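You operate a simulated robot arm through the tools that you are given. There is no shell and no other tool. Be economical: measure what you need, move in short steps, check, and stop when the job is done.

Carry out the task below with a simulated two-armed robot. There is one attempt and no reset: what you move stays moved.

JOB
The hairspray is clogged: pull its nozzle off and soak it in the teal beaker.
Fine: hold the can while you pull; fill the beaker to about its ring with the warm water from the jug; the jug goes back. Set down upright: measuring jug.

It is judged by the outcome, as a careful person would: the job done as asked, and still so three seconds after it is handed in. It fails if anything else is knocked over, pushed out of place, dropped, spilled or broken.

ROBOT AND FRAMES
Two 7-joint arms with two-finger parallel grippers on one trunk, on a base that drives. Base frame: it is fixed to the floor where the robot stands at the start and does not move with it; the origin is under the middle of the robot, x ahead of it, y to its left, z up. Lengths are in mm, angles in degrees, forces in N, time in s.
The left shoulder is at the start at [50, 158, 1158], the right one opposite. With the tool pointing down near the work surface each hand reaches from about 240 to 660 mm from the robot's upright axis, wherever it stands, measured 20 degrees to its own side. Places, roughly: tray [600, 0, 900]; yellow beaker [750, 1250, 1000]. Payload 3.91 kg a hand.
The TCP of each hand is the grasp point between the finger pads, 30 mm short of the fingertips. In the tool frame z runs along the fingers and y along their closing line. The gripper opens to 110 mm. The fingers are 20 mm wide and 10 mm thick; the gripper's body (48 by 112 mm) begins 55 mm behind the TCP.
Orientation is told as [roll, pitch, yaw] about the base's x, y, z axes, in that order, counted from this pose: with the fingers straight down and closing along the base's y, the tool's x points along the base's -x, its y along +y and its z along -z.

CONTROLS
- The arms move only by the tool nudge_tool. It takes "left_series", "right_series" or both (then of equal length, played together; a hand with none holds still); each is a list of rows, each an object of numbers (a shift or turn left out is 0, a gripper value left out holds the last): "x", "y", "z": the shift along the base's x, y, z in mm; "wx", "wy", "wz": the turn, a rotation vector about the base's x, y, z in degrees; "claw": the opening, from 0 (shut) to 1 (fully open). In form: [{"x": .., "y": .., "z": .., "wx": .., "wy": .., "wz": .., "claw": ..}, ...]. A call has 1 to 8 rows; each row shifts and turns the commanded pose from where the row before left it. Rows are played at 5 a second. More than 50 mm and 8.6 degrees between two rows, or a gripper value outside its range, and nothing of the call is played. A pose out of reach is approached as far as the arm can. The call stops where the force on the tool passes 90 N (or 10 N more than at its start, if that is more) or the arm is blocked; 0.2 s more then pass. Each finger travels about 153 mm/s and halts on what it meets, pressing with about 31 N; the grip force reading is that of the motor and also rises with nothing between the fingers. The clock runs only during rows and for 0.2 s after the last one: add rows that do not move to give the fingers time. The reply holds the time, the measured pose of the TCP, the force on the tool along the base axes, the opening and the grip force, in the units named above and with some noise, with the torque about the TCP (base axes, N m) and any sound that the robot's microphone picked up.
- Cameras (640 x 400 px; columns grow to the right, rows downward): "scene" is now at [131.4, 12.6, 1323.3]; the picture's right is [0.10, -1.00, 0.00], its down [-0.30, -0.03, -0.95] and it looks along [0.95, 0.09, -0.30] (base axes); focal length 214 px, centre (320, 200). "left" rides on the left gripper at [72, -17, -103] in its tool frame; the picture's right is [0.23, 0.97, 0.00], its down [-0.76, 0.18, -0.62] and it looks along [-0.61, 0.14, 0.78] (tool axes); focal length 222 px, centre (320, 200). "right" rides on the right gripper at [72, 17, -104] in its tool frame; the picture's right is [-0.23, 0.97, 0.00], its down [-0.76, -0.18, -0.62] and it looks along [-0.61, -0.14, 0.78] (tool axes); focal length 222 px, centre (320, 200). There is no depth. A picture from a camera that has moved, and an enlarged one, comes with that camera's place and axes in the base frame and with its lens.
- get_image(camera): a new picture of that camera. No time passes.
- move_column(by): slides the trunk up (or, below 0, down) by that many mm; the arms and the scene camera ride with it, the base frame stays. It gives what a move gives, with no picture.
- roll_base(legs): drives the robot by 1 to 6 legs, each [ahead, turn to the left] in mm and degrees, along the robot's own axes; the way and the turn of a leg run together, so that a leg with both is an arc; at most 1500 mm and 180 degrees a leg. The arms and the cameras ride along, it lands a little off, and it stops where it bumps. It gives what a move gives.
- turn_head(pan, tilt): turns the head with the scene camera to pan (to the left, within 80 degrees either way) and tilt (down, from -29 to 69), counted from straight ahead of the robot. It gives what a move gives.
- enlarge(camera, box): a new picture of the part [left, top, right, bottom] of that camera's present view, enlarged. No time passes.
- sign_off(): hands the job in; it is judged then, once.

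Work in short steps. Places have to be worked out from the pictures, the camera data and where the tool is seen: move nearer, look again, correct. Check each grasp and each placing, and mend what went wrong. You have 120 turns and 92 pictures in all, those below and enlarged ones among them. Open the grippers and draw the arms clear of the work before you hand the job in, unless the task says otherwise; then end with one line.

The tools are called after "Emit:" as name(argument=value, ...) on one line, values as JSON. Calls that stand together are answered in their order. nudge_tool: Moves the arms, as the interface text tells. Its arguments: {"type":"object","properties":{"left_series":{"type":"array"},"right_series":{"type":"array"}},"required":[]} The other tools are called the same way: move_column (by) slides the trunk up or down; roll_base (legs) drives the base; turn_head (pan, tilt) turns the head that bears the scene camera; get_image (camera) takes a picture; enlarge (camera, box) takes an enlarged picture of a part of a camera's view; sign_off () hands the job in.

At the start:

```text
time_s: 0.0
left_tool_pos: [352.6, 197.3, 1322.5]
left_tcp_rot: [-0.1, 0.0, 0.0]
left_force: [-0.7, -0.2, -0.1]
left_ft_torque: [0.0, -0.03, 0.0]
left_grip_width: 110.6
left_finger_force: 0.1
right_tool_pos: [330.9, -85.5, 1226.8]
right_tcp_rot: [0.1, -0.1, -0.1]
right_force: [0.0, 0.2, -0.2]
right_ft_torque: [0.0, -0.03, -0.03]
right_grip_width: 110.1
right_finger_force: 0.1
trunk travel left (down, up): [-400.0, 82.0]
robot x, y, heading: [-0.4, -2.8, -0.0]
head pan, tilt: [5.6, 17.7]
```

scene: 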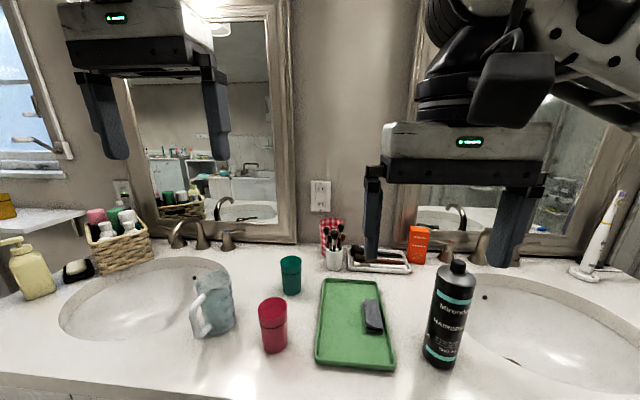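
right: 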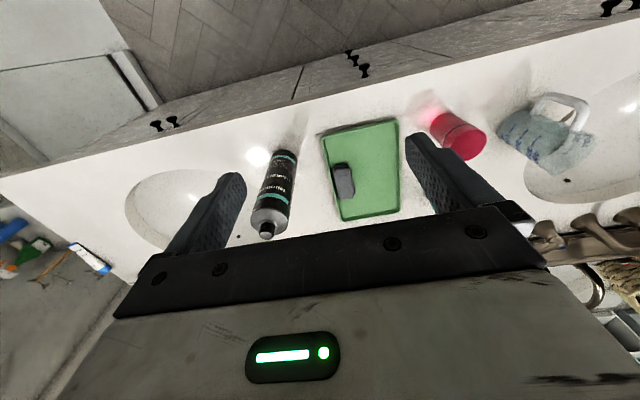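
left: 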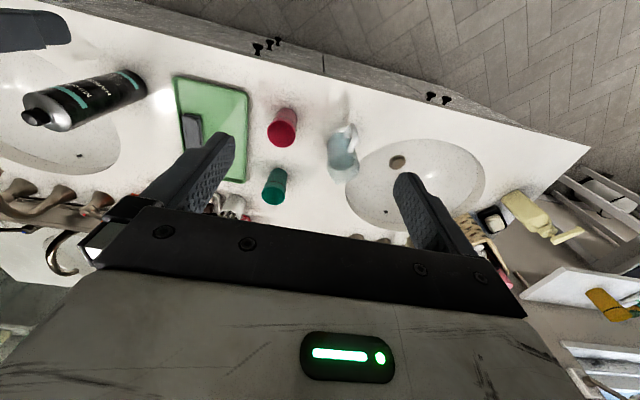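

The picture shows the can, tray, red cup, teal beaker and jug on the counter. I enlarge the middle to see details and measure positions.

Emit:
enlarge(camera="scene", box=[180, 230, 340, 370])

Emit:
enlarge(camera="scene", box=[360, 230, 520, 370])

```text
2.86 times, centred on (260, 300) of scene
camera zoom: at [131.4, 12.6, 1323.3], right [0.1, -1.0, 0.0], down [-0.3, -0.03, -0.95], along [0.95, 0.09, -0.3], focal length 613 px, centre (491, -86)
```

zoom: 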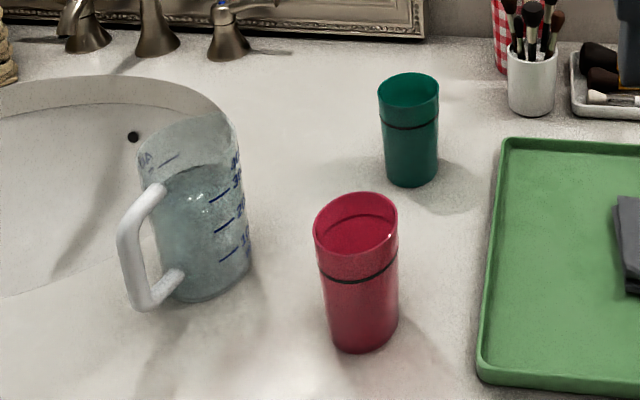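

```text
2.86 times, centred on (440, 300) of scene
camera zoom: at [131.4, 12.6, 1323.3], right [0.1, -1.0, 0.0], down [-0.3, -0.03, -0.95], along [0.95, 0.09, -0.3], focal length 613 px, centre (-23, -86)
```

zoom: 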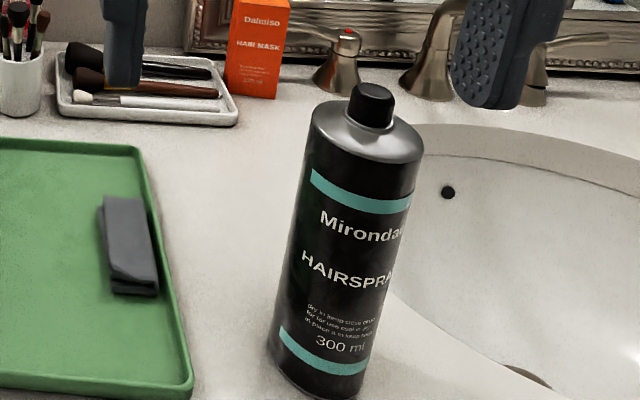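

Estimates with the counter at about z=905: jug (476,266), teal beaker (615,137), red cup (448,135), can (453,-193) with its nozzle top near z=1125. The jug's spout faces the beaker, so I'll grip the jug from above with the right hand and pour by tilting. First I turn the base left for reach.

Emit:
roll_base(legs=[[0, 40]])

Emit:
turn_head(pan=-15, tilt=35)

Emit:
get_image(camera="scene")

Emit:
get_image(camera="right")

```text
time_s: 2.3
left_tool_pos: [144.1, 376.6, 1321.4]
left_tcp_rot: [0.0, 0.0, 40.1]
left_force: [-0.5, 0.2, -0.4]
left_ft_torque: [-0.02, 0.01, -0.04]
left_grip_width: 109.9
left_finger_force: 0.1
right_tool_pos: [306.8, 148.5, 1226.4]
right_tcp_rot: [0.1, -0.1, 40.0]
right_force: [-0.7, 1.1, 0.5]
right_ft_torque: [0.03, 0.02, -0.01]
right_grip_width: 110.0
right_finger_force: 0.1
trunk travel left (down, up): [-400.0, 82.0]
robot x, y, heading: [1.6, 2.0, 40.0]
head pan, tilt: [5.6, 17.7]
```

```text
time_s: 3.1
left_tool_pos: [143.4, 377.8, 1322.7]
left_tcp_rot: [0.0, 0.0, 40.2]
left_force: [0.1, -0.4, -0.6]
left_ft_torque: [-0.02, -0.02, 0.0]
left_grip_width: 110.1
left_finger_force: 0.1
right_tool_pos: [307.7, 148.4, 1227.3]
right_tcp_rot: [0.1, -0.2, 40.0]
right_force: [0.3, 0.0, -0.3]
right_ft_torque: [-0.04, 0.01, 0.0]
right_grip_width: 110.1
right_finger_force: 0.0
trunk travel left (down, up): [-400.0, 82.0]
robot x, y, heading: [0.6, -2.9, 39.9]
head pan, tilt: [-15.0, 35.0]
```

```text
86 pictures are left
camera scene: at [108.8, 66.7, 1295.7], right [0.42, -0.91, 0.0], down [-0.52, -0.24, -0.82], along [0.74, 0.35, -0.57], focal length 214 px, centre (320, 200)
```

scene: 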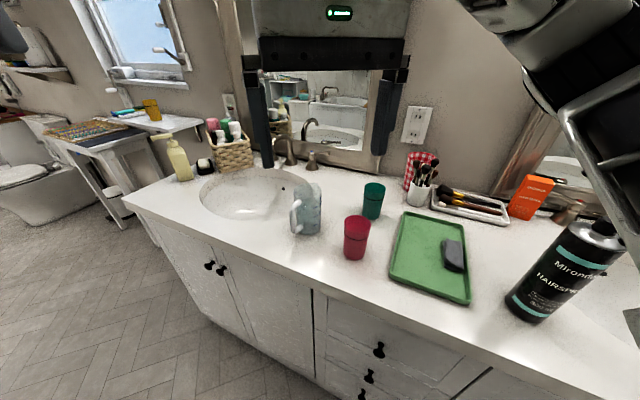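

```text
85 pictures are left
camera right: at [241.4, 114.9, 1330.6], right [-0.45, 0.89, 0.0], down [0.7, 0.35, 0.62], along [0.56, 0.28, -0.78], focal length 222 px, centre (320, 200)
```

right: 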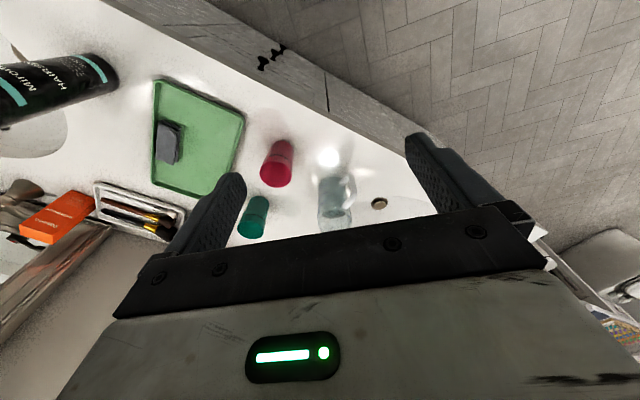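

Enlarge on the jug for the handle direction and place.

Emit:
enlarge(camera="scene", box=[270, 160, 400, 270])

Emit:
enlarge(camera="right", box=[220, 120, 400, 245])

```text
3.64 times, centred on (335, 215) of scene
camera zoom: at [108.8, 66.7, 1295.7], right [0.42, -0.91, 0.0], down [-0.52, -0.24, -0.82], along [0.74, 0.35, -0.57], focal length 780 px, centre (266, 146)
```

zoom: 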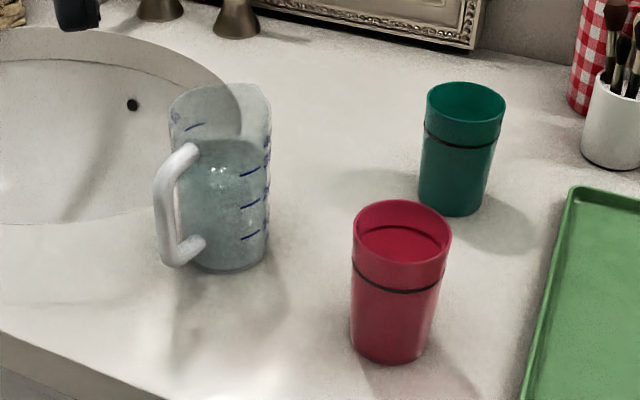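

```text
3.20 times, centred on (310, 182) of right
camera zoom: at [241.4, 114.9, 1330.6], right [-0.45, 0.89, 0.0], down [0.7, 0.35, 0.62], along [0.56, 0.28, -0.78], focal length 711 px, centre (352, 256)
```

zoom: 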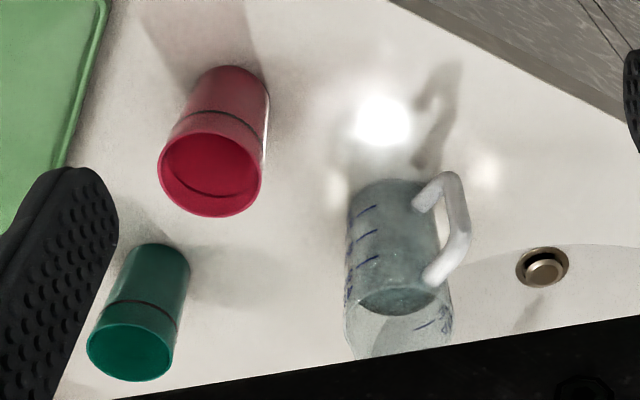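

Jug about (485,277) with rim near z=1026 and ~67 mm wide; teal beaker about (608,139) with rim near z=1003. I turn the right hand to close across the spout–handle line and move it toward the jug, staying high.

Emit:
nudge_tool(right_series=[{"x": 15, "y": 11, "wz": -8.5}, {"x": 15, "y": 11, "wz": -8.5}, {"x": 15, "y": 11, "wz": -8.5}, {"x": 15, "y": 11, "wz": -8.5}, {"x": 15, "y": 11, "wz": -8.5}, {"x": 15, "y": 11, "wz": -8.5}, {"x": 15, "y": 11, "wz": -8.5}, {"x": 15, "y": 11, "wz": -8.5}])

Emit:
nudge_tool(right_series=[{"x": 15, "y": 11, "wz": -8.5, "z": -15}, {"x": 15, "y": 11, "wz": -8.5, "z": -15}, {"x": 0, "y": 0}])

Emit:
get_image(camera="right")

Emit:
get_image(camera="scene")

```text
time_s: 4.9
left_tool_pos: [144.0, 377.8, 1322.4]
left_tcp_rot: [0.1, 0.0, 40.1]
left_force: [0.6, -0.6, 0.5]
left_ft_torque: [0.0, 0.02, -0.02]
left_grip_width: 110.1
left_finger_force: 0.1
right_tool_pos: [427.4, 236.1, 1225.5]
right_tcp_rot: [0.1, -0.1, -28.1]
right_force: [0.3, -0.2, 0.3]
right_ft_torque: [-0.01, -0.04, 0.01]
right_grip_width: 109.9
right_finger_force: 0.1
trunk travel left (down, up): [-400.0, 82.0]
robot x, y, heading: [-2.4, 2.6, 40.1]
head pan, tilt: [-15.0, 35.0]
```

```text
time_s: 5.7
left_tool_pos: [143.9, 377.1, 1322.8]
left_tcp_rot: [-0.1, 0.0, 40.1]
left_force: [0.1, 0.2, 0.2]
left_ft_torque: [0.01, -0.04, -0.01]
left_grip_width: 110.1
left_finger_force: 0.0
right_tool_pos: [457.1, 258.4, 1197.6]
right_tcp_rot: [0.2, -0.1, -45.1]
right_force: [0.1, 0.3, 0.3]
right_ft_torque: [-0.02, 0.01, 0.02]
right_grip_width: 110.0
right_finger_force: 0.0
trunk travel left (down, up): [-400.0, 82.0]
robot x, y, heading: [2.7, 4.8, 40.3]
head pan, tilt: [-15.0, 35.0]
```

```text
82 pictures are left
camera right: at [418.5, 322.3, 1300.4], right [0.85, 0.53, 0.0], down [0.41, -0.67, 0.62], along [0.33, -0.53, -0.78], focal length 222 px, centre (320, 200)
```

right: 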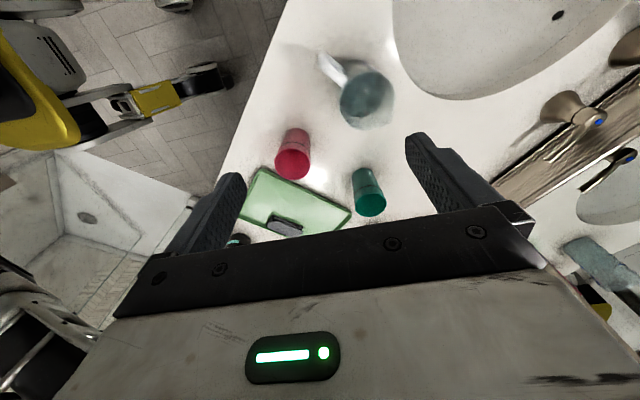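

```text
81 pictures are left
camera scene: at [108.8, 66.5, 1295.7], right [0.42, -0.91, 0.0], down [-0.52, -0.24, -0.82], along [0.74, 0.35, -0.57], focal length 214 px, centre (320, 200)
```

scene: 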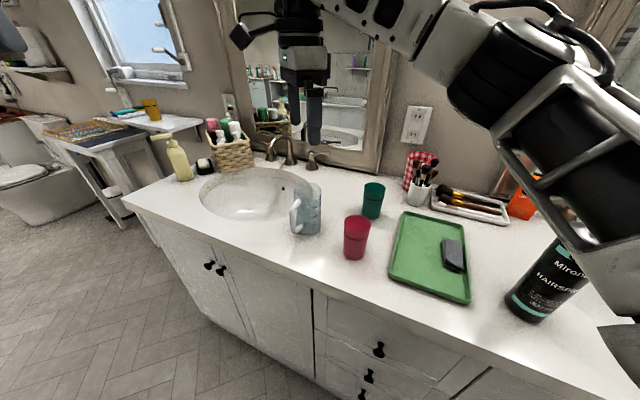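

The arm reaches nicely. Zoom on the jug from above to measure the axis and handle direction.

Emit:
enlarge(camera="right", box=[270, 30, 430, 230])

```text
2.00 times, centred on (350, 130) of right
camera zoom: at [418.5, 322.3, 1300.4], right [0.85, 0.53, 0.0], down [0.41, -0.67, 0.62], along [0.33, -0.53, -0.78], focal length 444 px, centre (260, 340)
```

zoom: 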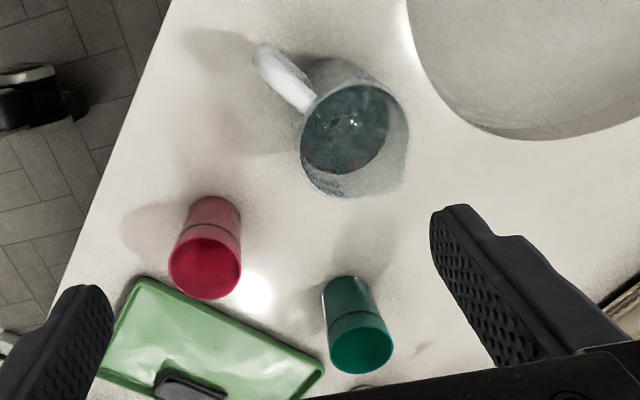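

From above, the handle actually points about -x (≈170°) and the spout about +x, so I turn the hand back to yaw ≈ -12 and come over the jug at about (496,285), then look again.

Emit:
nudge_tool(right_series=[{"x": 10, "y": 7, "wz": 8.3, "z": -15}, {"x": 10, "y": 7, "wz": 8.3, "z": -15}, {"x": 10, "y": 7, "wz": 8.3, "z": -15}, {"x": 9, "y": 6, "wz": 8.3, "z": -15}, {"x": 0}])

Emit:
get_image(camera="right")

Emit:
get_image(camera="scene")

```text
time_s: 6.9
left_tool_pos: [143.4, 378.9, 1322.7]
left_tcp_rot: [-0.1, 0.0, 40.1]
left_force: [0.1, -0.4, -0.3]
left_ft_torque: [0.0, -0.03, 0.0]
left_grip_width: 109.8
left_finger_force: 0.0
right_tool_pos: [496.6, 284.9, 1137.1]
right_tcp_rot: [0.1, -0.1, -11.7]
right_force: [-0.2, 0.6, -0.6]
right_ft_torque: [-0.03, -0.02, -0.04]
right_grip_width: 110.1
right_finger_force: 0.0
trunk travel left (down, up): [-400.0, 82.0]
robot x, y, heading: [-1.2, -0.5, 40.2]
head pan, tilt: [-15.0, 35.0]
```

```text
79 pictures are left
camera right: at [429.0, 316.9, 1240.5], right [0.42, 0.91, 0.0], down [0.71, -0.33, 0.62], along [0.57, -0.26, -0.78], focal length 222 px, centre (320, 200)
```

right: 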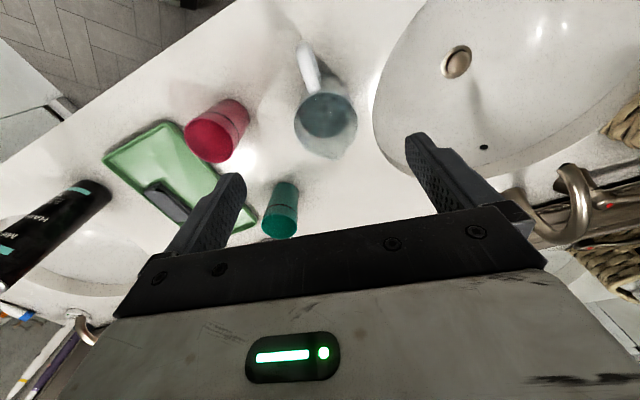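

```text
78 pictures are left
camera scene: at [108.8, 66.5, 1295.7], right [0.42, -0.91, 0.0], down [-0.52, -0.24, -0.82], along [0.74, 0.35, -0.57], focal length 214 px, centre (320, 200)
```

scene: 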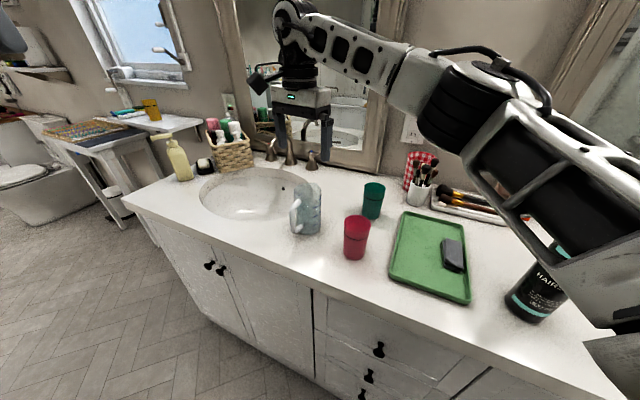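

Emit:
enlarge(camera="right", box=[246, 30, 406, 180])

Emit:
enlarge(camera="scene", box=[250, 80, 400, 260])

```text
2.67 times, centred on (326, 105) of right
camera zoom: at [429.0, 316.9, 1240.5], right [0.42, 0.91, 0.0], down [0.71, -0.33, 0.62], along [0.57, -0.26, -0.78], focal length 592 px, centre (304, 453)
```

zoom: 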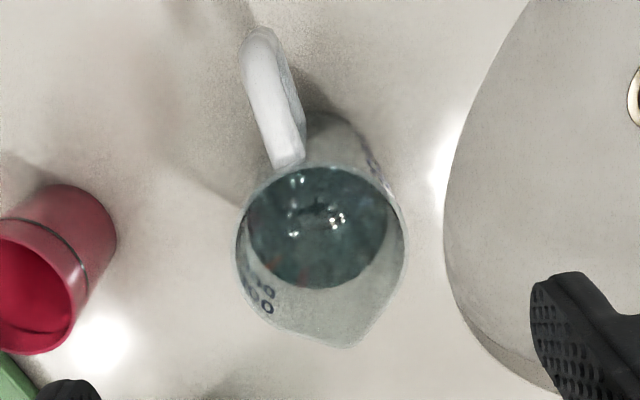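

```text
2.22 times, centred on (325, 170) of scene
camera zoom: at [108.8, 66.5, 1295.7], right [0.42, -0.91, 0.0], down [-0.52, -0.24, -0.82], along [0.74, 0.35, -0.57], focal length 477 px, centre (309, 267)
```

zoom: 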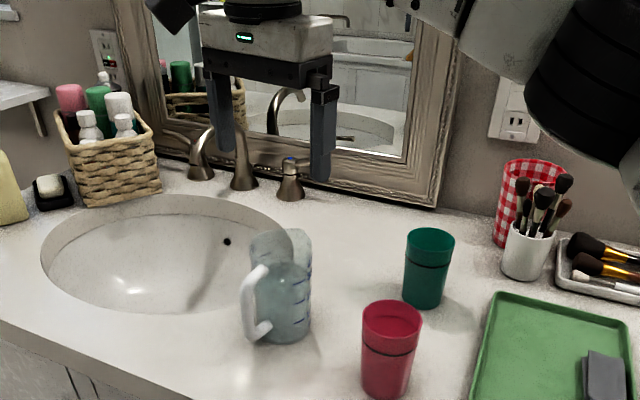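

Jug axis about (499,289), spout–handle line -8°. I centre and descend around it with open fingers, watching force.

Emit:
nudge_tool(right_series=[{"x": 2, "y": 4, "z": -30, "wz": 2}, {"z": -40}, {"z": -30}, {"z": 0}])

Emit:
enlarge(camera="scene", box=[250, 130, 400, 260])

Emit:
get_image(camera="right")

```text
time_s: 7.9
left_tool_pos: [142.7, 376.9, 1323.2]
left_tcp_rot: [0.1, 0.0, 40.1]
left_force: [-1.2, 1.1, 0.0]
left_ft_torque: [0.0, -0.04, -0.01]
left_grip_width: 110.1
left_finger_force: 0.0
right_tool_pos: [499.2, 289.3, 1036.8]
right_tcp_rot: [0.2, -0.1, -9.8]
right_force: [-0.2, -0.1, -0.1]
right_ft_torque: [0.0, 0.02, 0.03]
right_grip_width: 110.2
right_finger_force: 0.1
trunk travel left (down, up): [-400.0, 82.0]
robot x, y, heading: [1.8, 0.1, 39.9]
head pan, tilt: [-15.0, 35.0]
```

```text
3.08 times, centred on (325, 195) of scene
camera zoom: at [108.8, 66.5, 1295.7], right [0.42, -0.91, 0.0], down [-0.52, -0.24, -0.82], along [0.74, 0.35, -0.57], focal length 660 px, centre (305, 215)
```

zoom: 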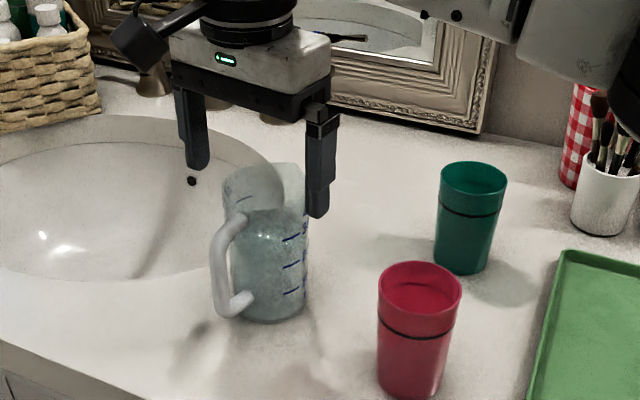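

```text
74 pictures are left
camera right: at [430.2, 318.2, 1140.1], right [0.39, 0.92, 0.0], down [0.72, -0.31, 0.62], along [0.58, -0.24, -0.78], focal length 222 px, centre (320, 200)
```

right: 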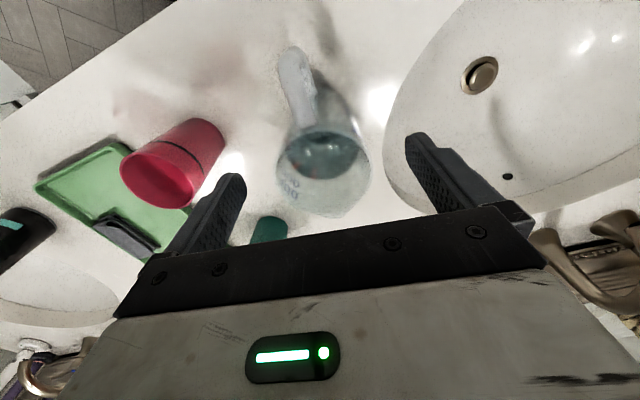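

Centred well. Descend to TCP z≈982 and look before closing.

Emit:
nudge_tool(right_series=[{"z": -20}, {"z": -20}, {"z": -14}, {"z": 0}])

Emit:
enlarge(camera="scene", box=[250, 150, 400, 260])

Emit:
get_image(camera="right")

```text
time_s: 8.9
left_tool_pos: [143.0, 376.4, 1323.6]
left_tcp_rot: [0.0, 0.0, 40.1]
left_force: [-0.3, -0.4, 0.5]
left_ft_torque: [0.01, -0.01, 0.02]
left_grip_width: 110.1
left_finger_force: 0.2
right_tool_pos: [499.3, 288.9, 982.3]
right_tcp_rot: [0.1, -0.1, -9.8]
right_force: [-0.2, -0.4, 0.4]
right_ft_torque: [-0.01, 0.01, 0.01]
right_grip_width: 109.8
right_finger_force: 0.1
trunk travel left (down, up): [-400.0, 82.0]
robot x, y, heading: [-0.5, 2.2, 40.0]
head pan, tilt: [-15.0, 35.0]
```

```text
3.64 times, centred on (325, 205) of scene
camera zoom: at [108.8, 66.6, 1295.7], right [0.42, -0.91, 0.0], down [-0.52, -0.24, -0.82], along [0.74, 0.35, -0.57], focal length 780 px, centre (302, 182)
```

zoom: 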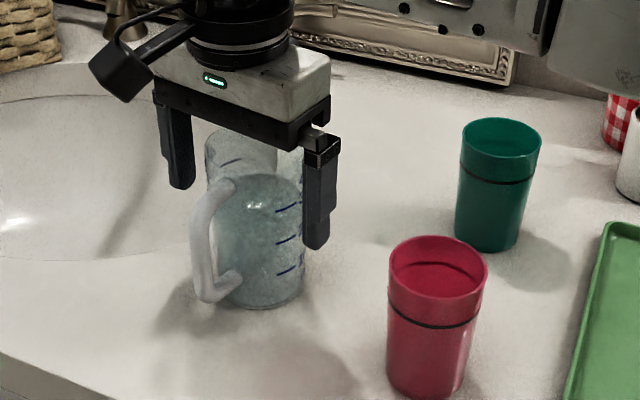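

```text
72 pictures are left
camera right: at [430.9, 318.4, 1086.2], right [0.39, 0.92, 0.0], down [0.72, -0.31, 0.62], along [0.58, -0.24, -0.78], focal length 222 px, centre (320, 200)
```

right: 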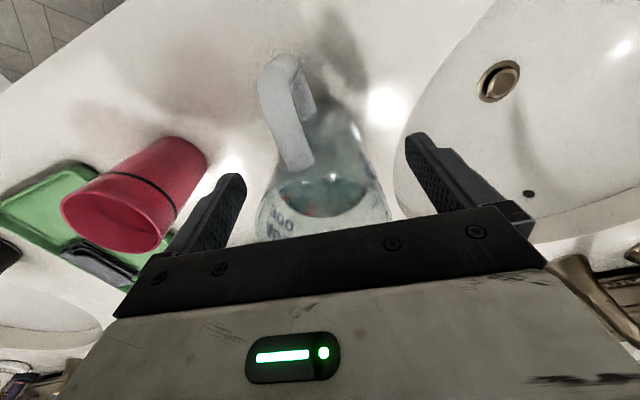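

The jug sits between the fingers. Close.

Emit:
nudge_tool(right_series=[{"claw": 0.7}, {"claw": 0.6}, {"claw": 0.5}, {"claw": 0.3}, {"claw": 0.0}, {"claw": 0.0}])

Emit:
get_image(camera="right")

```text
time_s: 10.3
left_tool_pos: [144.3, 377.4, 1322.7]
left_tcp_rot: [-0.1, 0.0, 40.2]
left_force: [-0.7, 0.5, -0.3]
left_ft_torque: [0.02, 0.0, 0.02]
left_grip_width: 109.8
left_finger_force: 0.1
right_tool_pos: [499.9, 289.1, 983.5]
right_tcp_rot: [0.2, -0.1, -9.8]
right_force: [0.5, 0.3, 0.0]
right_ft_torque: [0.04, -0.01, 0.02]
right_grip_width: 69.2
right_finger_force: 30.4
trunk travel left (down, up): [-400.0, 82.0]
robot x, y, heading: [1.3, -2.8, 39.9]
head pan, tilt: [-15.0, 35.0]
```

```text
71 pictures are left
camera right: at [431.1, 318.4, 1086.3], right [0.39, 0.92, 0.0], down [0.72, -0.31, 0.62], along [0.57, -0.24, -0.78], focal length 222 px, centre (320, 200)
```

right: 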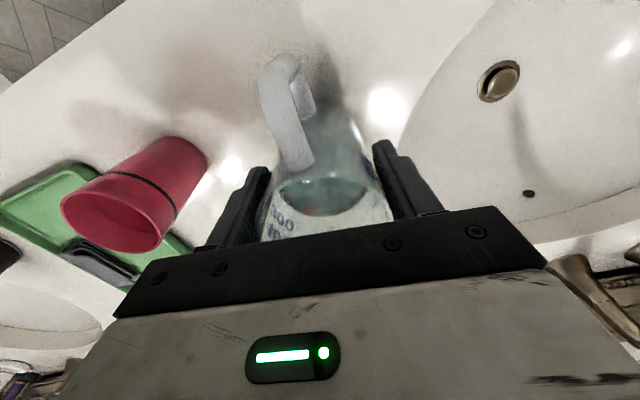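

Gripped at 69 mm wide. Lift slowly and weigh.

Emit:
nudge_tool(right_series=[{"z": 5}, {"z": 10}, {"z": 15}, {"z": 0}])

Emit:
enlarge(camera="scene", box=[250, 130, 400, 260])

```text
time_s: 11.3
left_tool_pos: [143.4, 378.1, 1322.7]
left_tcp_rot: [0.0, 0.1, 40.1]
left_force: [-0.5, 0.6, -0.7]
left_ft_torque: [0.0, -0.01, 0.03]
left_grip_width: 110.1
left_finger_force: 0.1
right_tool_pos: [498.1, 290.8, 1013.7]
right_tcp_rot: [0.1, 0.0, -9.8]
right_force: [1.2, 0.5, -3.8]
right_ft_torque: [-0.04, 0.01, -0.02]
right_grip_width: 69.0
right_finger_force: 31.0
trunk travel left (down, up): [-400.0, 82.0]
robot x, y, heading: [-0.0, -4.4, 40.2]
head pan, tilt: [-15.0, 35.0]
```

```text
3.08 times, centred on (325, 195) of scene
camera zoom: at [109.2, 66.8, 1295.6], right [0.42, -0.91, 0.0], down [-0.52, -0.24, -0.82], along [0.74, 0.35, -0.57], focal length 660 px, centre (305, 215)
```

zoom: 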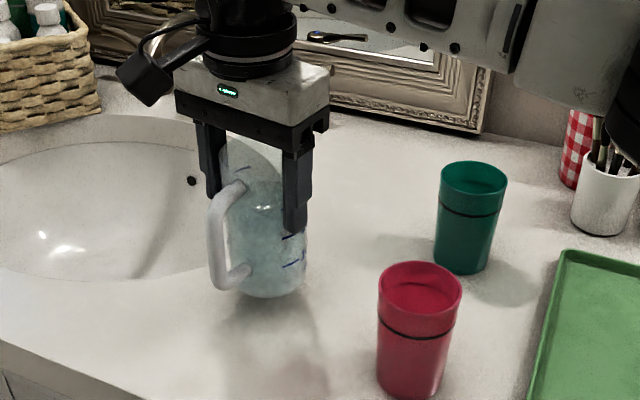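

Held, about 3.9 N. Lift above the beaker height while turning the spout toward the beaker (yaw to ≈ -47).

Emit:
nudge_tool(right_series=[{"z": 15, "wz": -5}, {"z": 15, "wz": -5}, {"z": 15, "wz": -5}, {"z": 15, "wz": -5}, {"z": 15, "wz": -5}, {"z": 15, "wz": -5}, {"z": 5, "wz": -5, "x": 5, "y": -10}, {"wz": -2, "x": 5, "y": -10}])

Emit:
nudge_tool(right_series=[{"x": 7, "y": -14}, {"x": 8, "y": -15}, {"x": 8, "y": -15}, {"x": 0}])

Emit:
get_image(camera="scene")

Emit:
get_image(camera="right")

```text
time_s: 13.1
left_tool_pos: [144.4, 377.7, 1322.9]
left_tcp_rot: [-0.1, 0.0, 40.2]
left_force: [0.4, -0.2, 0.6]
left_ft_torque: [0.03, 0.02, -0.02]
left_grip_width: 110.1
left_finger_force: 0.1
right_tool_pos: [508.6, 270.2, 1107.4]
right_tcp_rot: [0.1, 0.0, -46.8]
right_force: [0.1, 0.6, -4.4]
right_ft_torque: [0.04, 0.0, -0.01]
right_grip_width: 69.2
right_finger_force: 30.5
trunk travel left (down, up): [-400.0, 82.0]
robot x, y, heading: [3.1, 0.4, 40.1]
head pan, tilt: [-15.0, 35.0]
```

```text
time_s: 14.1
left_tool_pos: [144.1, 378.2, 1323.4]
left_tcp_rot: [0.0, 0.0, 40.1]
left_force: [-0.1, 0.5, 0.5]
left_ft_torque: [0.03, 0.02, 0.0]
left_grip_width: 110.0
left_finger_force: 0.0
right_tool_pos: [531.2, 225.7, 1107.4]
right_tcp_rot: [0.1, -0.2, -46.7]
right_force: [-0.4, 0.3, -3.1]
right_ft_torque: [-0.01, 0.01, 0.03]
right_grip_width: 69.0
right_finger_force: 31.4
trunk travel left (down, up): [-400.0, 82.0]
robot x, y, heading: [-0.4, -1.8, 40.2]
head pan, tilt: [-15.0, 35.0]
```

```text
69 pictures are left
camera scene: at [109.0, 66.9, 1295.6], right [0.42, -0.91, 0.0], down [-0.52, -0.24, -0.82], along [0.74, 0.35, -0.57], focal length 214 px, centre (320, 200)
```

scene: 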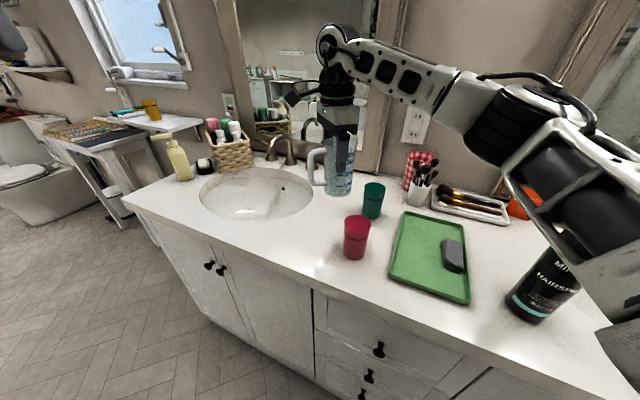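

```text
68 pictures are left
camera right: at [494.2, 290.2, 1211.6], right [0.87, 0.5, 0.0], down [0.39, -0.68, 0.62], along [0.31, -0.54, -0.78], focal length 222 px, centre (320, 200)
```

right: 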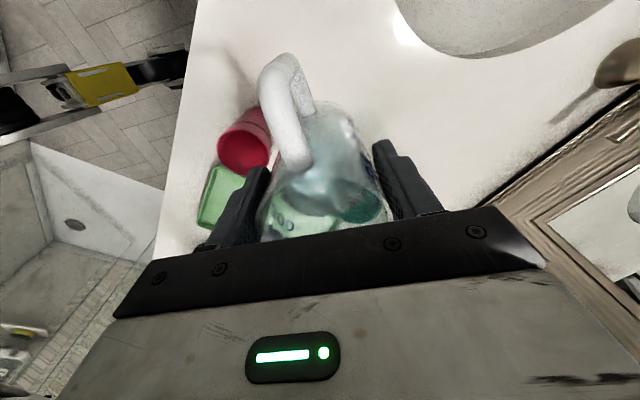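

Recomputing with several views agreeing: counter z≈877, teal beaker at (641,146) with rim z≈975, spout 57 mm ahead and ~22 mm above the TCP. I line up along the pour direction and tilt to 30°, still short of pouring.

Emit:
nudge_tool(right_series=[{"x": 11, "y": -3}, {"x": 11, "y": -4}, {"x": 11, "y": -4}, {"x": 11, "y": -3}, {"wx": 3.5, "wy": 3.5}, {"wx": 3.5, "wy": 3.5}, {"wx": 3.5, "wy": 3.5}, {"x": 0}])

Emit:
get_image(camera="scene")

Emit:
get_image(camera="right")

```text
time_s: 15.9
left_tool_pos: [144.4, 377.0, 1322.8]
left_tcp_rot: [0.0, 0.0, 40.0]
left_force: [0.3, -0.2, -0.3]
left_ft_torque: [-0.01, 0.02, -0.02]
left_grip_width: 110.1
left_finger_force: 0.2
right_tool_pos: [576.8, 212.5, 1108.4]
right_tcp_rot: [-0.3, 14.8, -46.8]
right_force: [0.1, -0.1, -4.2]
right_ft_torque: [0.0, -0.01, 0.03]
right_grip_width: 69.0
right_finger_force: 31.2
trunk travel left (down, up): [-400.0, 82.0]
robot x, y, heading: [0.8, 3.8, 40.0]
head pan, tilt: [-15.0, 35.0]
```

```text
67 pictures are left
camera scene: at [109.1, 66.8, 1295.6], right [0.42, -0.91, 0.0], down [-0.52, -0.24, -0.82], along [0.74, 0.35, -0.57], focal length 214 px, centre (320, 200)
```

scene: 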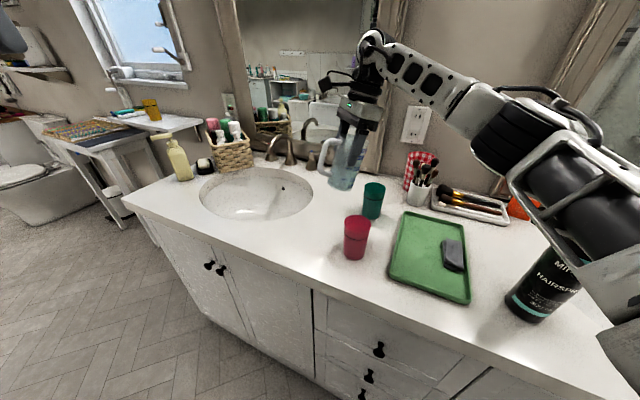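

```text
66 pictures are left
camera right: at [559.1, 255.5, 1226.4], right [0.86, 0.51, -0.06], down [0.49, -0.77, 0.41], along [0.16, -0.38, -0.91], focal length 222 px, centre (320, 200)
```

right: 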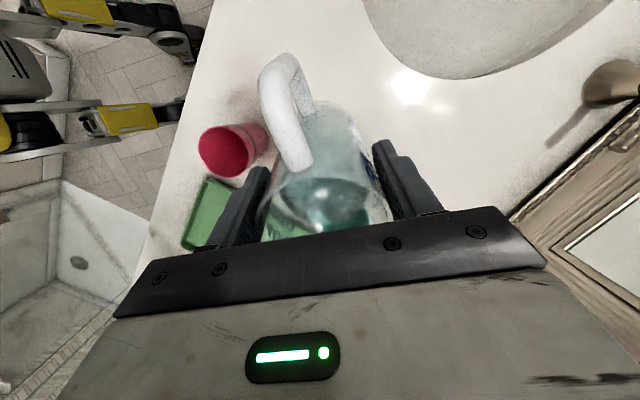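

Tilting works. Continue to ≈34° and come in with the spout over the near half of the beaker.

Emit:
nudge_tool(right_series=[{"wx": 3.5, "wy": 3.5}, {"wx": 3.5, "wy": 3.5}, {"wx": 3.5, "wy": 3.5}, {"wx": 3.0, "wy": 3.0}, {"x": 6, "y": -7, "z": -18}, {"x": 6, "y": -7, "z": -18}, {"x": 6, "y": -6, "z": -17}, {"x": 0}])

Emit:
turn_head(pan=-25, tilt=35)

Emit:
enlarge(camera="scene", box=[250, 110, 410, 250])

Emit:
get_image(camera="right")

Emit:
get_image(camera="left")

```text
time_s: 17.7
left_tool_pos: [143.8, 377.5, 1324.4]
left_tcp_rot: [0.0, 0.0, 40.1]
left_force: [0.7, 0.4, -0.1]
left_ft_torque: [0.03, -0.03, 0.01]
left_grip_width: 110.1
left_finger_force: 0.0
right_tool_pos: [593.6, 191.0, 1054.3]
right_tcp_rot: [-1.1, 34.0, -47.2]
right_force: [0.1, 0.2, -2.7]
right_ft_torque: [-0.06, -0.06, -0.03]
right_grip_width: 68.8
right_finger_force: 30.8
trunk travel left (down, up): [-400.0, 82.0]
robot x, y, heading: [1.4, 1.8, 40.4]
head pan, tilt: [-15.0, 35.0]
```

```text
time_s: 18.4
left_tool_pos: [144.9, 377.1, 1323.1]
left_tcp_rot: [-0.1, -0.1, 40.1]
left_force: [-0.4, -0.2, -0.7]
left_ft_torque: [0.02, 0.01, 0.03]
left_grip_width: 110.3
left_finger_force: 0.1
right_tool_pos: [593.5, 191.8, 1055.6]
right_tcp_rot: [-1.1, 33.9, -47.2]
right_force: [-0.6, -0.9, -3.5]
right_ft_torque: [-0.06, -0.08, 0.01]
right_grip_width: 69.1
right_finger_force: 30.9
trunk travel left (down, up): [-400.0, 82.0]
robot x, y, heading: [3.5, 3.9, 40.2]
head pan, tilt: [-25.0, 35.0]
```

```text
2.86 times, centred on (330, 180) of scene
camera zoom: at [114.4, 52.3, 1295.6], right [0.26, -0.97, 0.0], down [-0.55, -0.15, -0.82], along [0.79, 0.21, -0.57], focal length 613 px, centre (291, 257)
```

zoom: 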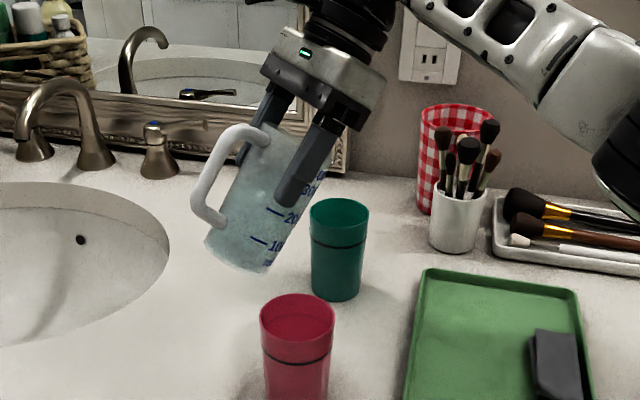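

```text
64 pictures are left
camera right: at [605.8, 206.9, 1180.9], right [0.84, 0.53, -0.14], down [0.55, -0.83, 0.1], along [-0.07, -0.16, -0.99], focal length 222 px, centre (320, 200)
```

right: 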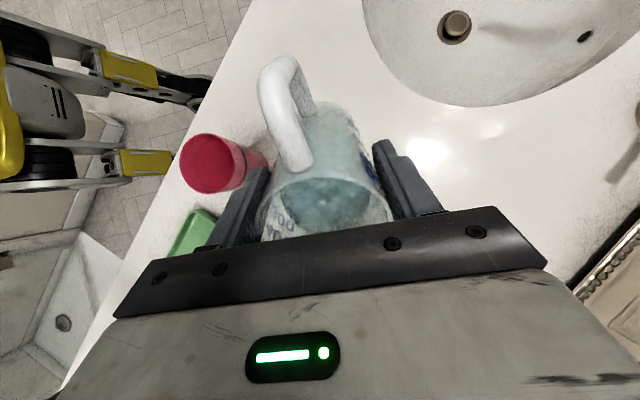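

```text
63 pictures are left
camera left: at [99.9, 318.8, 1425.7], right [-0.8, 0.6, 0.0], down [0.47, 0.63, 0.62], along [0.37, 0.5, -0.78], focal length 222 px, centre (320, 200)
```

left: 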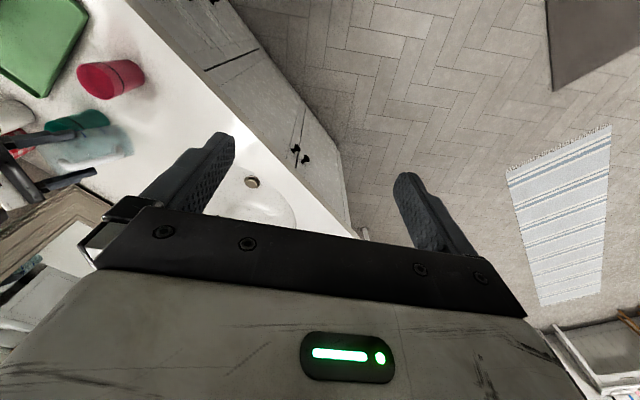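

Beaker re-measured at (644,144); the spout should be ~10 mm short of its centre. Lower slightly and tilt to ≈43°, checking for the start of flow.

Emit:
nudge_tool(right_series=[{"z": -10}, {"wx": 2.1, "wy": 2.1, "x": 1, "y": -1}, {"wx": 2.1, "wy": 2.1, "x": 1, "y": -1}, {"wx": 2.1, "wy": 2.1, "x": 1, "y": -1}, {"x": 0}, {"x": 0}])

Emit:
enlarge(camera="scene", box=[270, 110, 390, 215])

Emit:
enlarge(camera="right", box=[230, 40, 410, 250])

```text
time_s: 19.8
left_tool_pos: [144.2, 376.3, 1323.3]
left_tcp_rot: [0.0, 0.0, 40.1]
left_force: [0.2, 0.4, -0.4]
left_ft_torque: [0.03, 0.02, -0.01]
left_grip_width: 109.8
left_finger_force: 0.1
right_tool_pos: [597.6, 187.9, 1045.7]
right_tcp_rot: [-1.7, 42.8, -47.5]
right_force: [0.6, -0.1, -3.2]
right_ft_torque: [-0.1, -0.06, -0.01]
right_grip_width: 69.0
right_finger_force: 31.4
trunk travel left (down, up): [-400.0, 82.0]
robot x, y, heading: [1.8, -2.3, 40.2]
head pan, tilt: [-25.0, 35.0]
```

```text
3.81 times, centred on (330, 162) of scene
camera zoom: at [114.5, 52.3, 1295.6], right [0.26, -0.97, 0.0], down [-0.55, -0.15, -0.82], along [0.79, 0.21, -0.57], focal length 817 px, centre (282, 343)
```

zoom: 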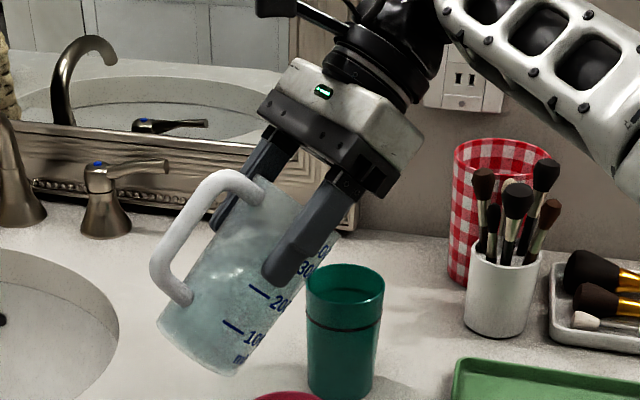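

```text
1.90 times, centred on (320, 145) of right
camera zoom: at [622.8, 189.8, 1169.6], right [0.82, 0.55, -0.17], down [0.55, -0.83, -0.06], along [-0.18, -0.05, -0.98], focal length 423 px, centre (320, 305)
```

zoom: 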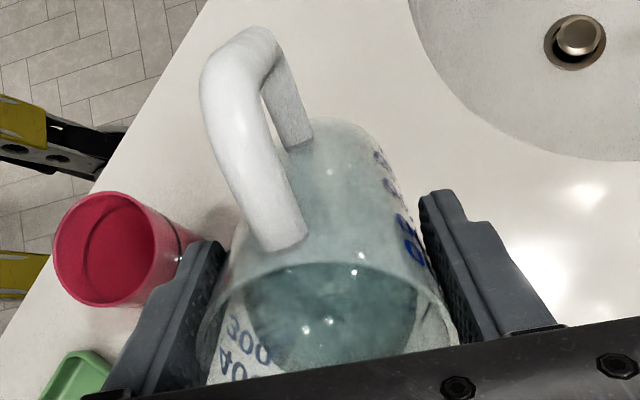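

No flow yet apparently. Tilt on to ≈50°.

Emit:
nudge_tool(right_series=[{"wx": 1.8, "wy": 1.8, "x": 1, "y": -1}, {"wx": 1.8, "wy": 1.8, "x": 1, "y": -1}, {"wx": 1.8, "wy": 1.8, "x": 1, "y": -1}, {"x": 0}, {"x": 0}, {"x": 0}, {"x": 0}])

Emit:
enlarge(camera="scene", box=[270, 110, 390, 215])

Emit:
enlarge(camera="right", box=[230, 40, 410, 250])

```text
time_s: 21.4
left_tool_pos: [143.9, 376.9, 1323.4]
left_tcp_rot: [0.0, 0.0, 40.2]
left_force: [-0.3, -0.1, 0.7]
left_ft_torque: [-0.01, -0.03, 0.01]
left_grip_width: 109.8
left_finger_force: 0.1
right_tool_pos: [599.9, 185.2, 1044.7]
right_tcp_rot: [-2.1, 50.5, -47.8]
right_force: [-0.1, 0.5, -2.9]
right_ft_torque: [-0.1, -0.06, 0.03]
right_grip_width: 69.1
right_finger_force: 30.9
trunk travel left (down, up): [-400.0, 82.0]
robot x, y, heading: [-0.1, -0.9, 40.2]
head pan, tilt: [-25.0, 35.0]
```

```text
3.81 times, centred on (330, 162) of scene
camera zoom: at [114.5, 52.3, 1295.6], right [0.26, -0.97, 0.0], down [-0.55, -0.15, -0.82], along [0.79, 0.21, -0.57], focal length 817 px, centre (282, 343)
```

zoom: 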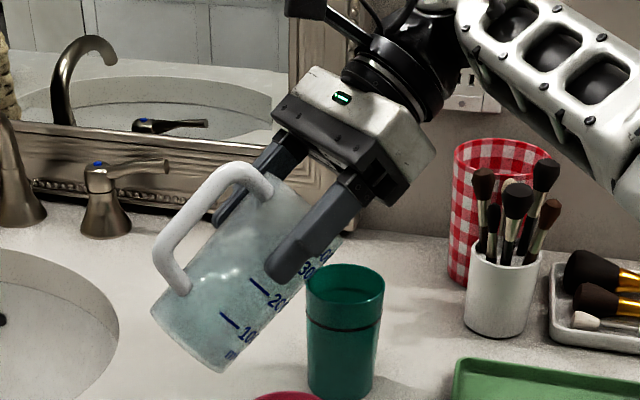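

```text
1.90 times, centred on (320, 145) of right
camera zoom: at [637.1, 175.5, 1166.1], right [0.8, 0.57, -0.2], down [0.54, -0.82, -0.19], along [-0.27, 0.04, -0.96], focal length 423 px, centre (320, 305)
```

zoom: 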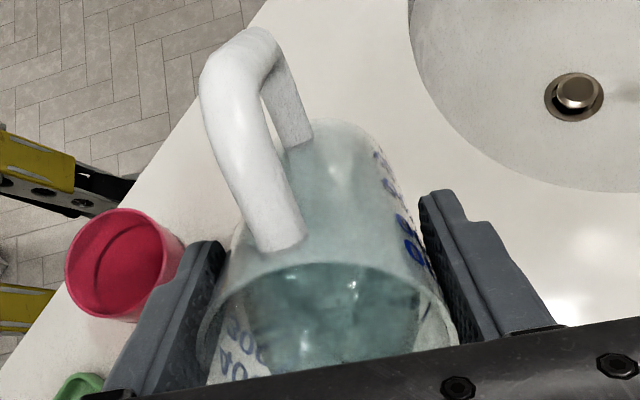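

Predicted and seen spout tip agree, over the beaker. No flow yet; tilt to ≈56°.

Emit:
nudge_tool(right_series=[{"wx": 1.5, "wy": 1.5, "x": 1, "y": -1}, {"wx": 1.5, "wy": 1.5, "x": 1, "y": -1}, {"x": 0}, {"x": 0}, {"x": 0}, {"x": 0}])

Emit:
enlarge(camera="scene", box=[270, 110, 390, 215])

```text
time_s: 22.8
left_tool_pos: [144.4, 376.6, 1323.5]
left_tcp_rot: [0.0, 0.0, 40.1]
left_force: [0.3, 0.1, 0.5]
left_ft_torque: [0.02, -0.05, 0.0]
left_grip_width: 109.9
left_finger_force: 0.1
right_tool_pos: [602.6, 182.5, 1044.1]
right_tcp_rot: [-2.5, 54.6, -48.1]
right_force: [-0.5, -0.2, -3.0]
right_ft_torque: [-0.09, -0.11, 0.0]
right_grip_width: 68.6
right_finger_force: 30.9
trunk travel left (down, up): [-400.0, 82.0]
robot x, y, heading: [-0.1, 2.3, 40.2]
head pan, tilt: [-25.0, 35.0]
```

```text
3.81 times, centred on (330, 162) of scene
camera zoom: at [114.4, 52.3, 1295.6], right [0.26, -0.97, 0.0], down [-0.55, -0.15, -0.82], along [0.79, 0.21, -0.57], focal length 817 px, centre (282, 343)
```

zoom: 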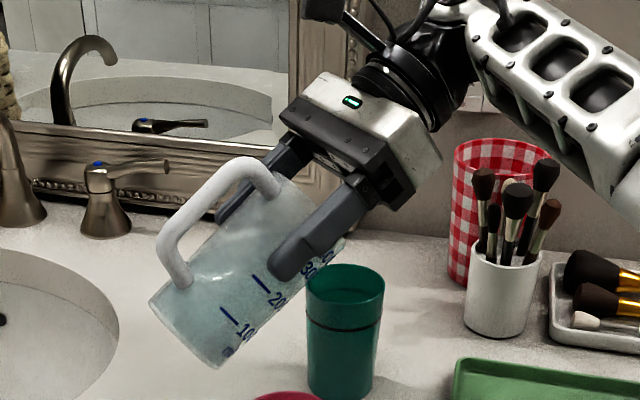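

Emit:
enlarge(camera="scene", box=[310, 160, 360, 195])

Emit:
enlarge(camera="right", box=[230, 100, 410, 250])

Emit:
nudge_tool(right_series=[{"x": 0}, {"x": 0}])

```text
11.43 times, centred on (335, 178) of scene
camera zoom: at [114.4, 52.3, 1295.6], right [0.26, -0.97, 0.0], down [-0.55, -0.15, -0.82], along [0.79, 0.21, -0.57], focal length 2451 px, centre (149, 457)
```

zoom: 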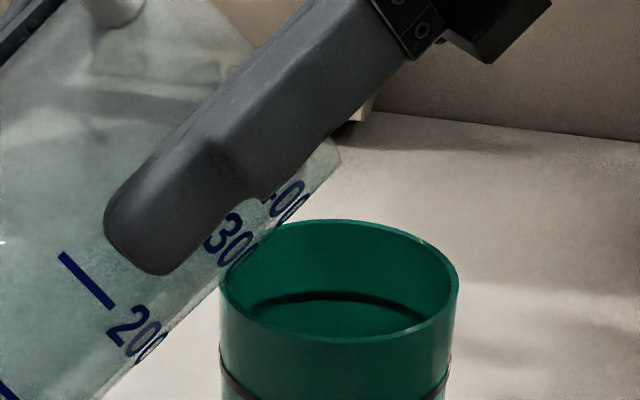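

```text
2.67 times, centred on (320, 175) of right
camera zoom: at [645.3, 167.0, 1163.3], right [0.79, 0.58, -0.21], down [0.52, -0.81, -0.26], along [-0.32, 0.09, -0.94], focal length 592 px, centre (320, 267)
```

zoom: 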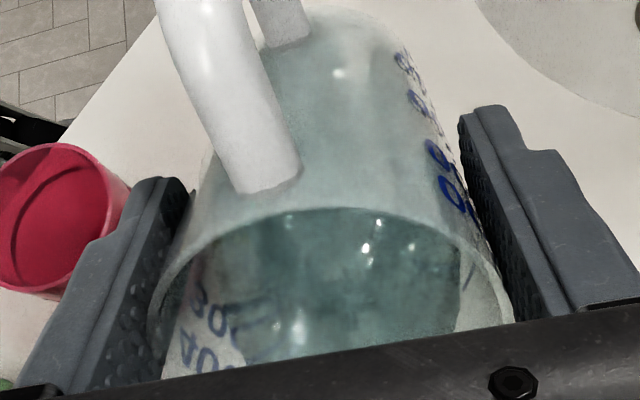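

```text
time_s: 23.4
left_tool_pos: [144.2, 376.2, 1321.6]
left_tcp_rot: [-0.1, -0.1, 40.2]
left_force: [0.3, 0.1, 0.5]
left_ft_torque: [0.0, 0.0, -0.01]
left_grip_width: 110.0
left_finger_force: 0.1
right_tool_pos: [601.0, 182.3, 1044.8]
right_tcp_rot: [-2.4, 54.7, -48.2]
right_force: [-1.0, -0.7, -3.3]
right_ft_torque: [-0.09, -0.05, -0.01]
right_grip_width: 68.7
right_finger_force: 31.1
trunk travel left (down, up): [-400.0, 82.0]
robot x, y, heading: [-0.0, 2.6, 40.2]
head pan, tilt: [-25.0, 35.0]
```

Spout tip is over the beaker's middle and the inner ring is visible as reference. Tilt to ≈59°.

Emit:
nudge_tool(right_series=[{"wx": 1.5, "wy": 1.5}, {"wx": 1.5, "wy": 1.5}, {"x": 0}, {"x": 0}, {"x": 0}, {"x": 0}])

Emit:
enlarge(camera="scene", box=[310, 160, 360, 195])

```text
time_s: 24.8
left_tool_pos: [145.1, 377.6, 1322.7]
left_tcp_rot: [0.0, 0.0, 40.1]
left_force: [-0.4, 0.2, -0.3]
left_ft_torque: [0.02, 0.01, -0.01]
left_grip_width: 109.7
left_finger_force: 0.0
right_tool_pos: [601.9, 184.0, 1044.7]
right_tcp_rot: [-2.9, 58.9, -48.5]
right_force: [-1.0, 0.4, -2.7]
right_ft_torque: [-0.06, -0.09, 0.03]
right_grip_width: 68.5
right_finger_force: 30.8
trunk travel left (down, up): [-400.0, 82.0]
robot x, y, heading: [4.7, 1.1, 40.1]
head pan, tilt: [-25.0, 35.0]
```

```text
11.43 times, centred on (335, 178) of scene
camera zoom: at [114.4, 52.3, 1295.6], right [0.26, -0.97, 0.0], down [-0.55, -0.15, -0.82], along [0.79, 0.21, -0.57], focal length 2451 px, centre (149, 457)
```

zoom: 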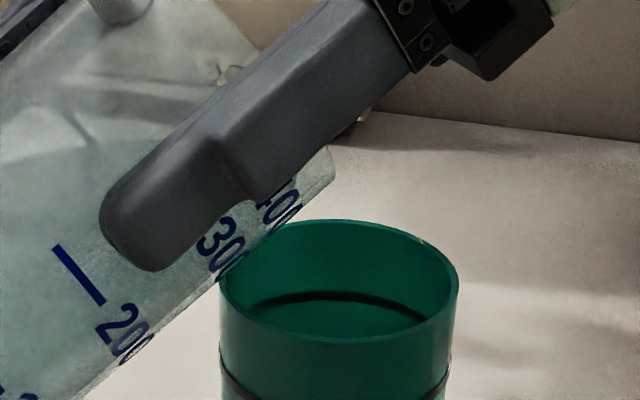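

Emit:
nudge_tool(right_series=[{"wx": 1.5, "wy": 1.5, "x": 1.5, "y": -1.5}, {"wx": 1, "wy": 1, "x": 1, "y": -1}, {"x": 0}, {"x": 0}, {"x": 0}, {"x": 0}])

Emit:
enlarge(camera="scene", box=[310, 160, 360, 195])

Emit:
enlarge(camera="right", box=[230, 100, 410, 250])

```text
time_s: 26.2
left_tool_pos: [144.1, 378.1, 1322.2]
left_tcp_rot: [0.0, -0.1, 40.1]
left_force: [1.5, -0.4, -1.1]
left_ft_torque: [-0.02, 0.02, 0.01]
left_grip_width: 110.2
left_finger_force: 0.1
right_tool_pos: [604.8, 180.7, 1043.9]
right_tcp_rot: [-3.4, 62.4, -48.8]
right_force: [-0.1, -0.4, -2.3]
right_ft_torque: [-0.05, -0.11, 0.03]
right_grip_width: 68.5
right_finger_force: 31.1
trunk travel left (down, up): [-400.0, 82.0]
robot x, y, heading: [2.7, 0.4, 40.0]
head pan, tilt: [-25.0, 35.0]
```

```text
11.43 times, centred on (335, 178) of scene
camera zoom: at [114.4, 52.2, 1295.6], right [0.26, -0.97, 0.0], down [-0.55, -0.15, -0.82], along [0.79, 0.21, -0.57], focal length 2451 px, centre (149, 457)
```

zoom: 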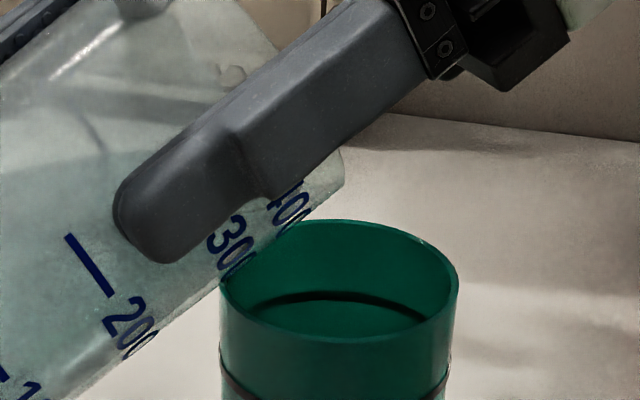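

```text
2.67 times, centred on (320, 175) of right
camera zoom: at [659.0, 153.5, 1156.3], right [0.77, 0.6, -0.23], down [0.49, -0.78, -0.38], along [-0.41, 0.18, -0.9], focal length 592 px, centre (320, 267)
```

zoom: 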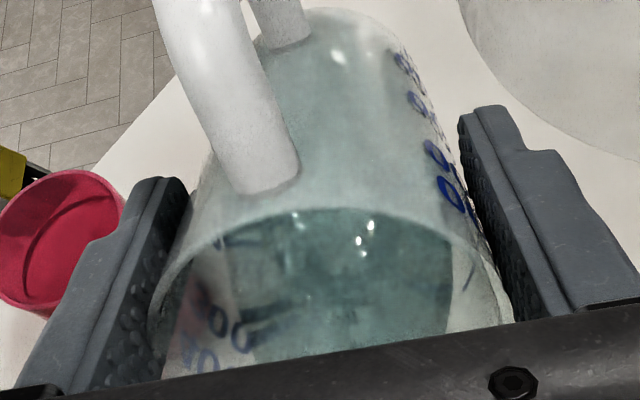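

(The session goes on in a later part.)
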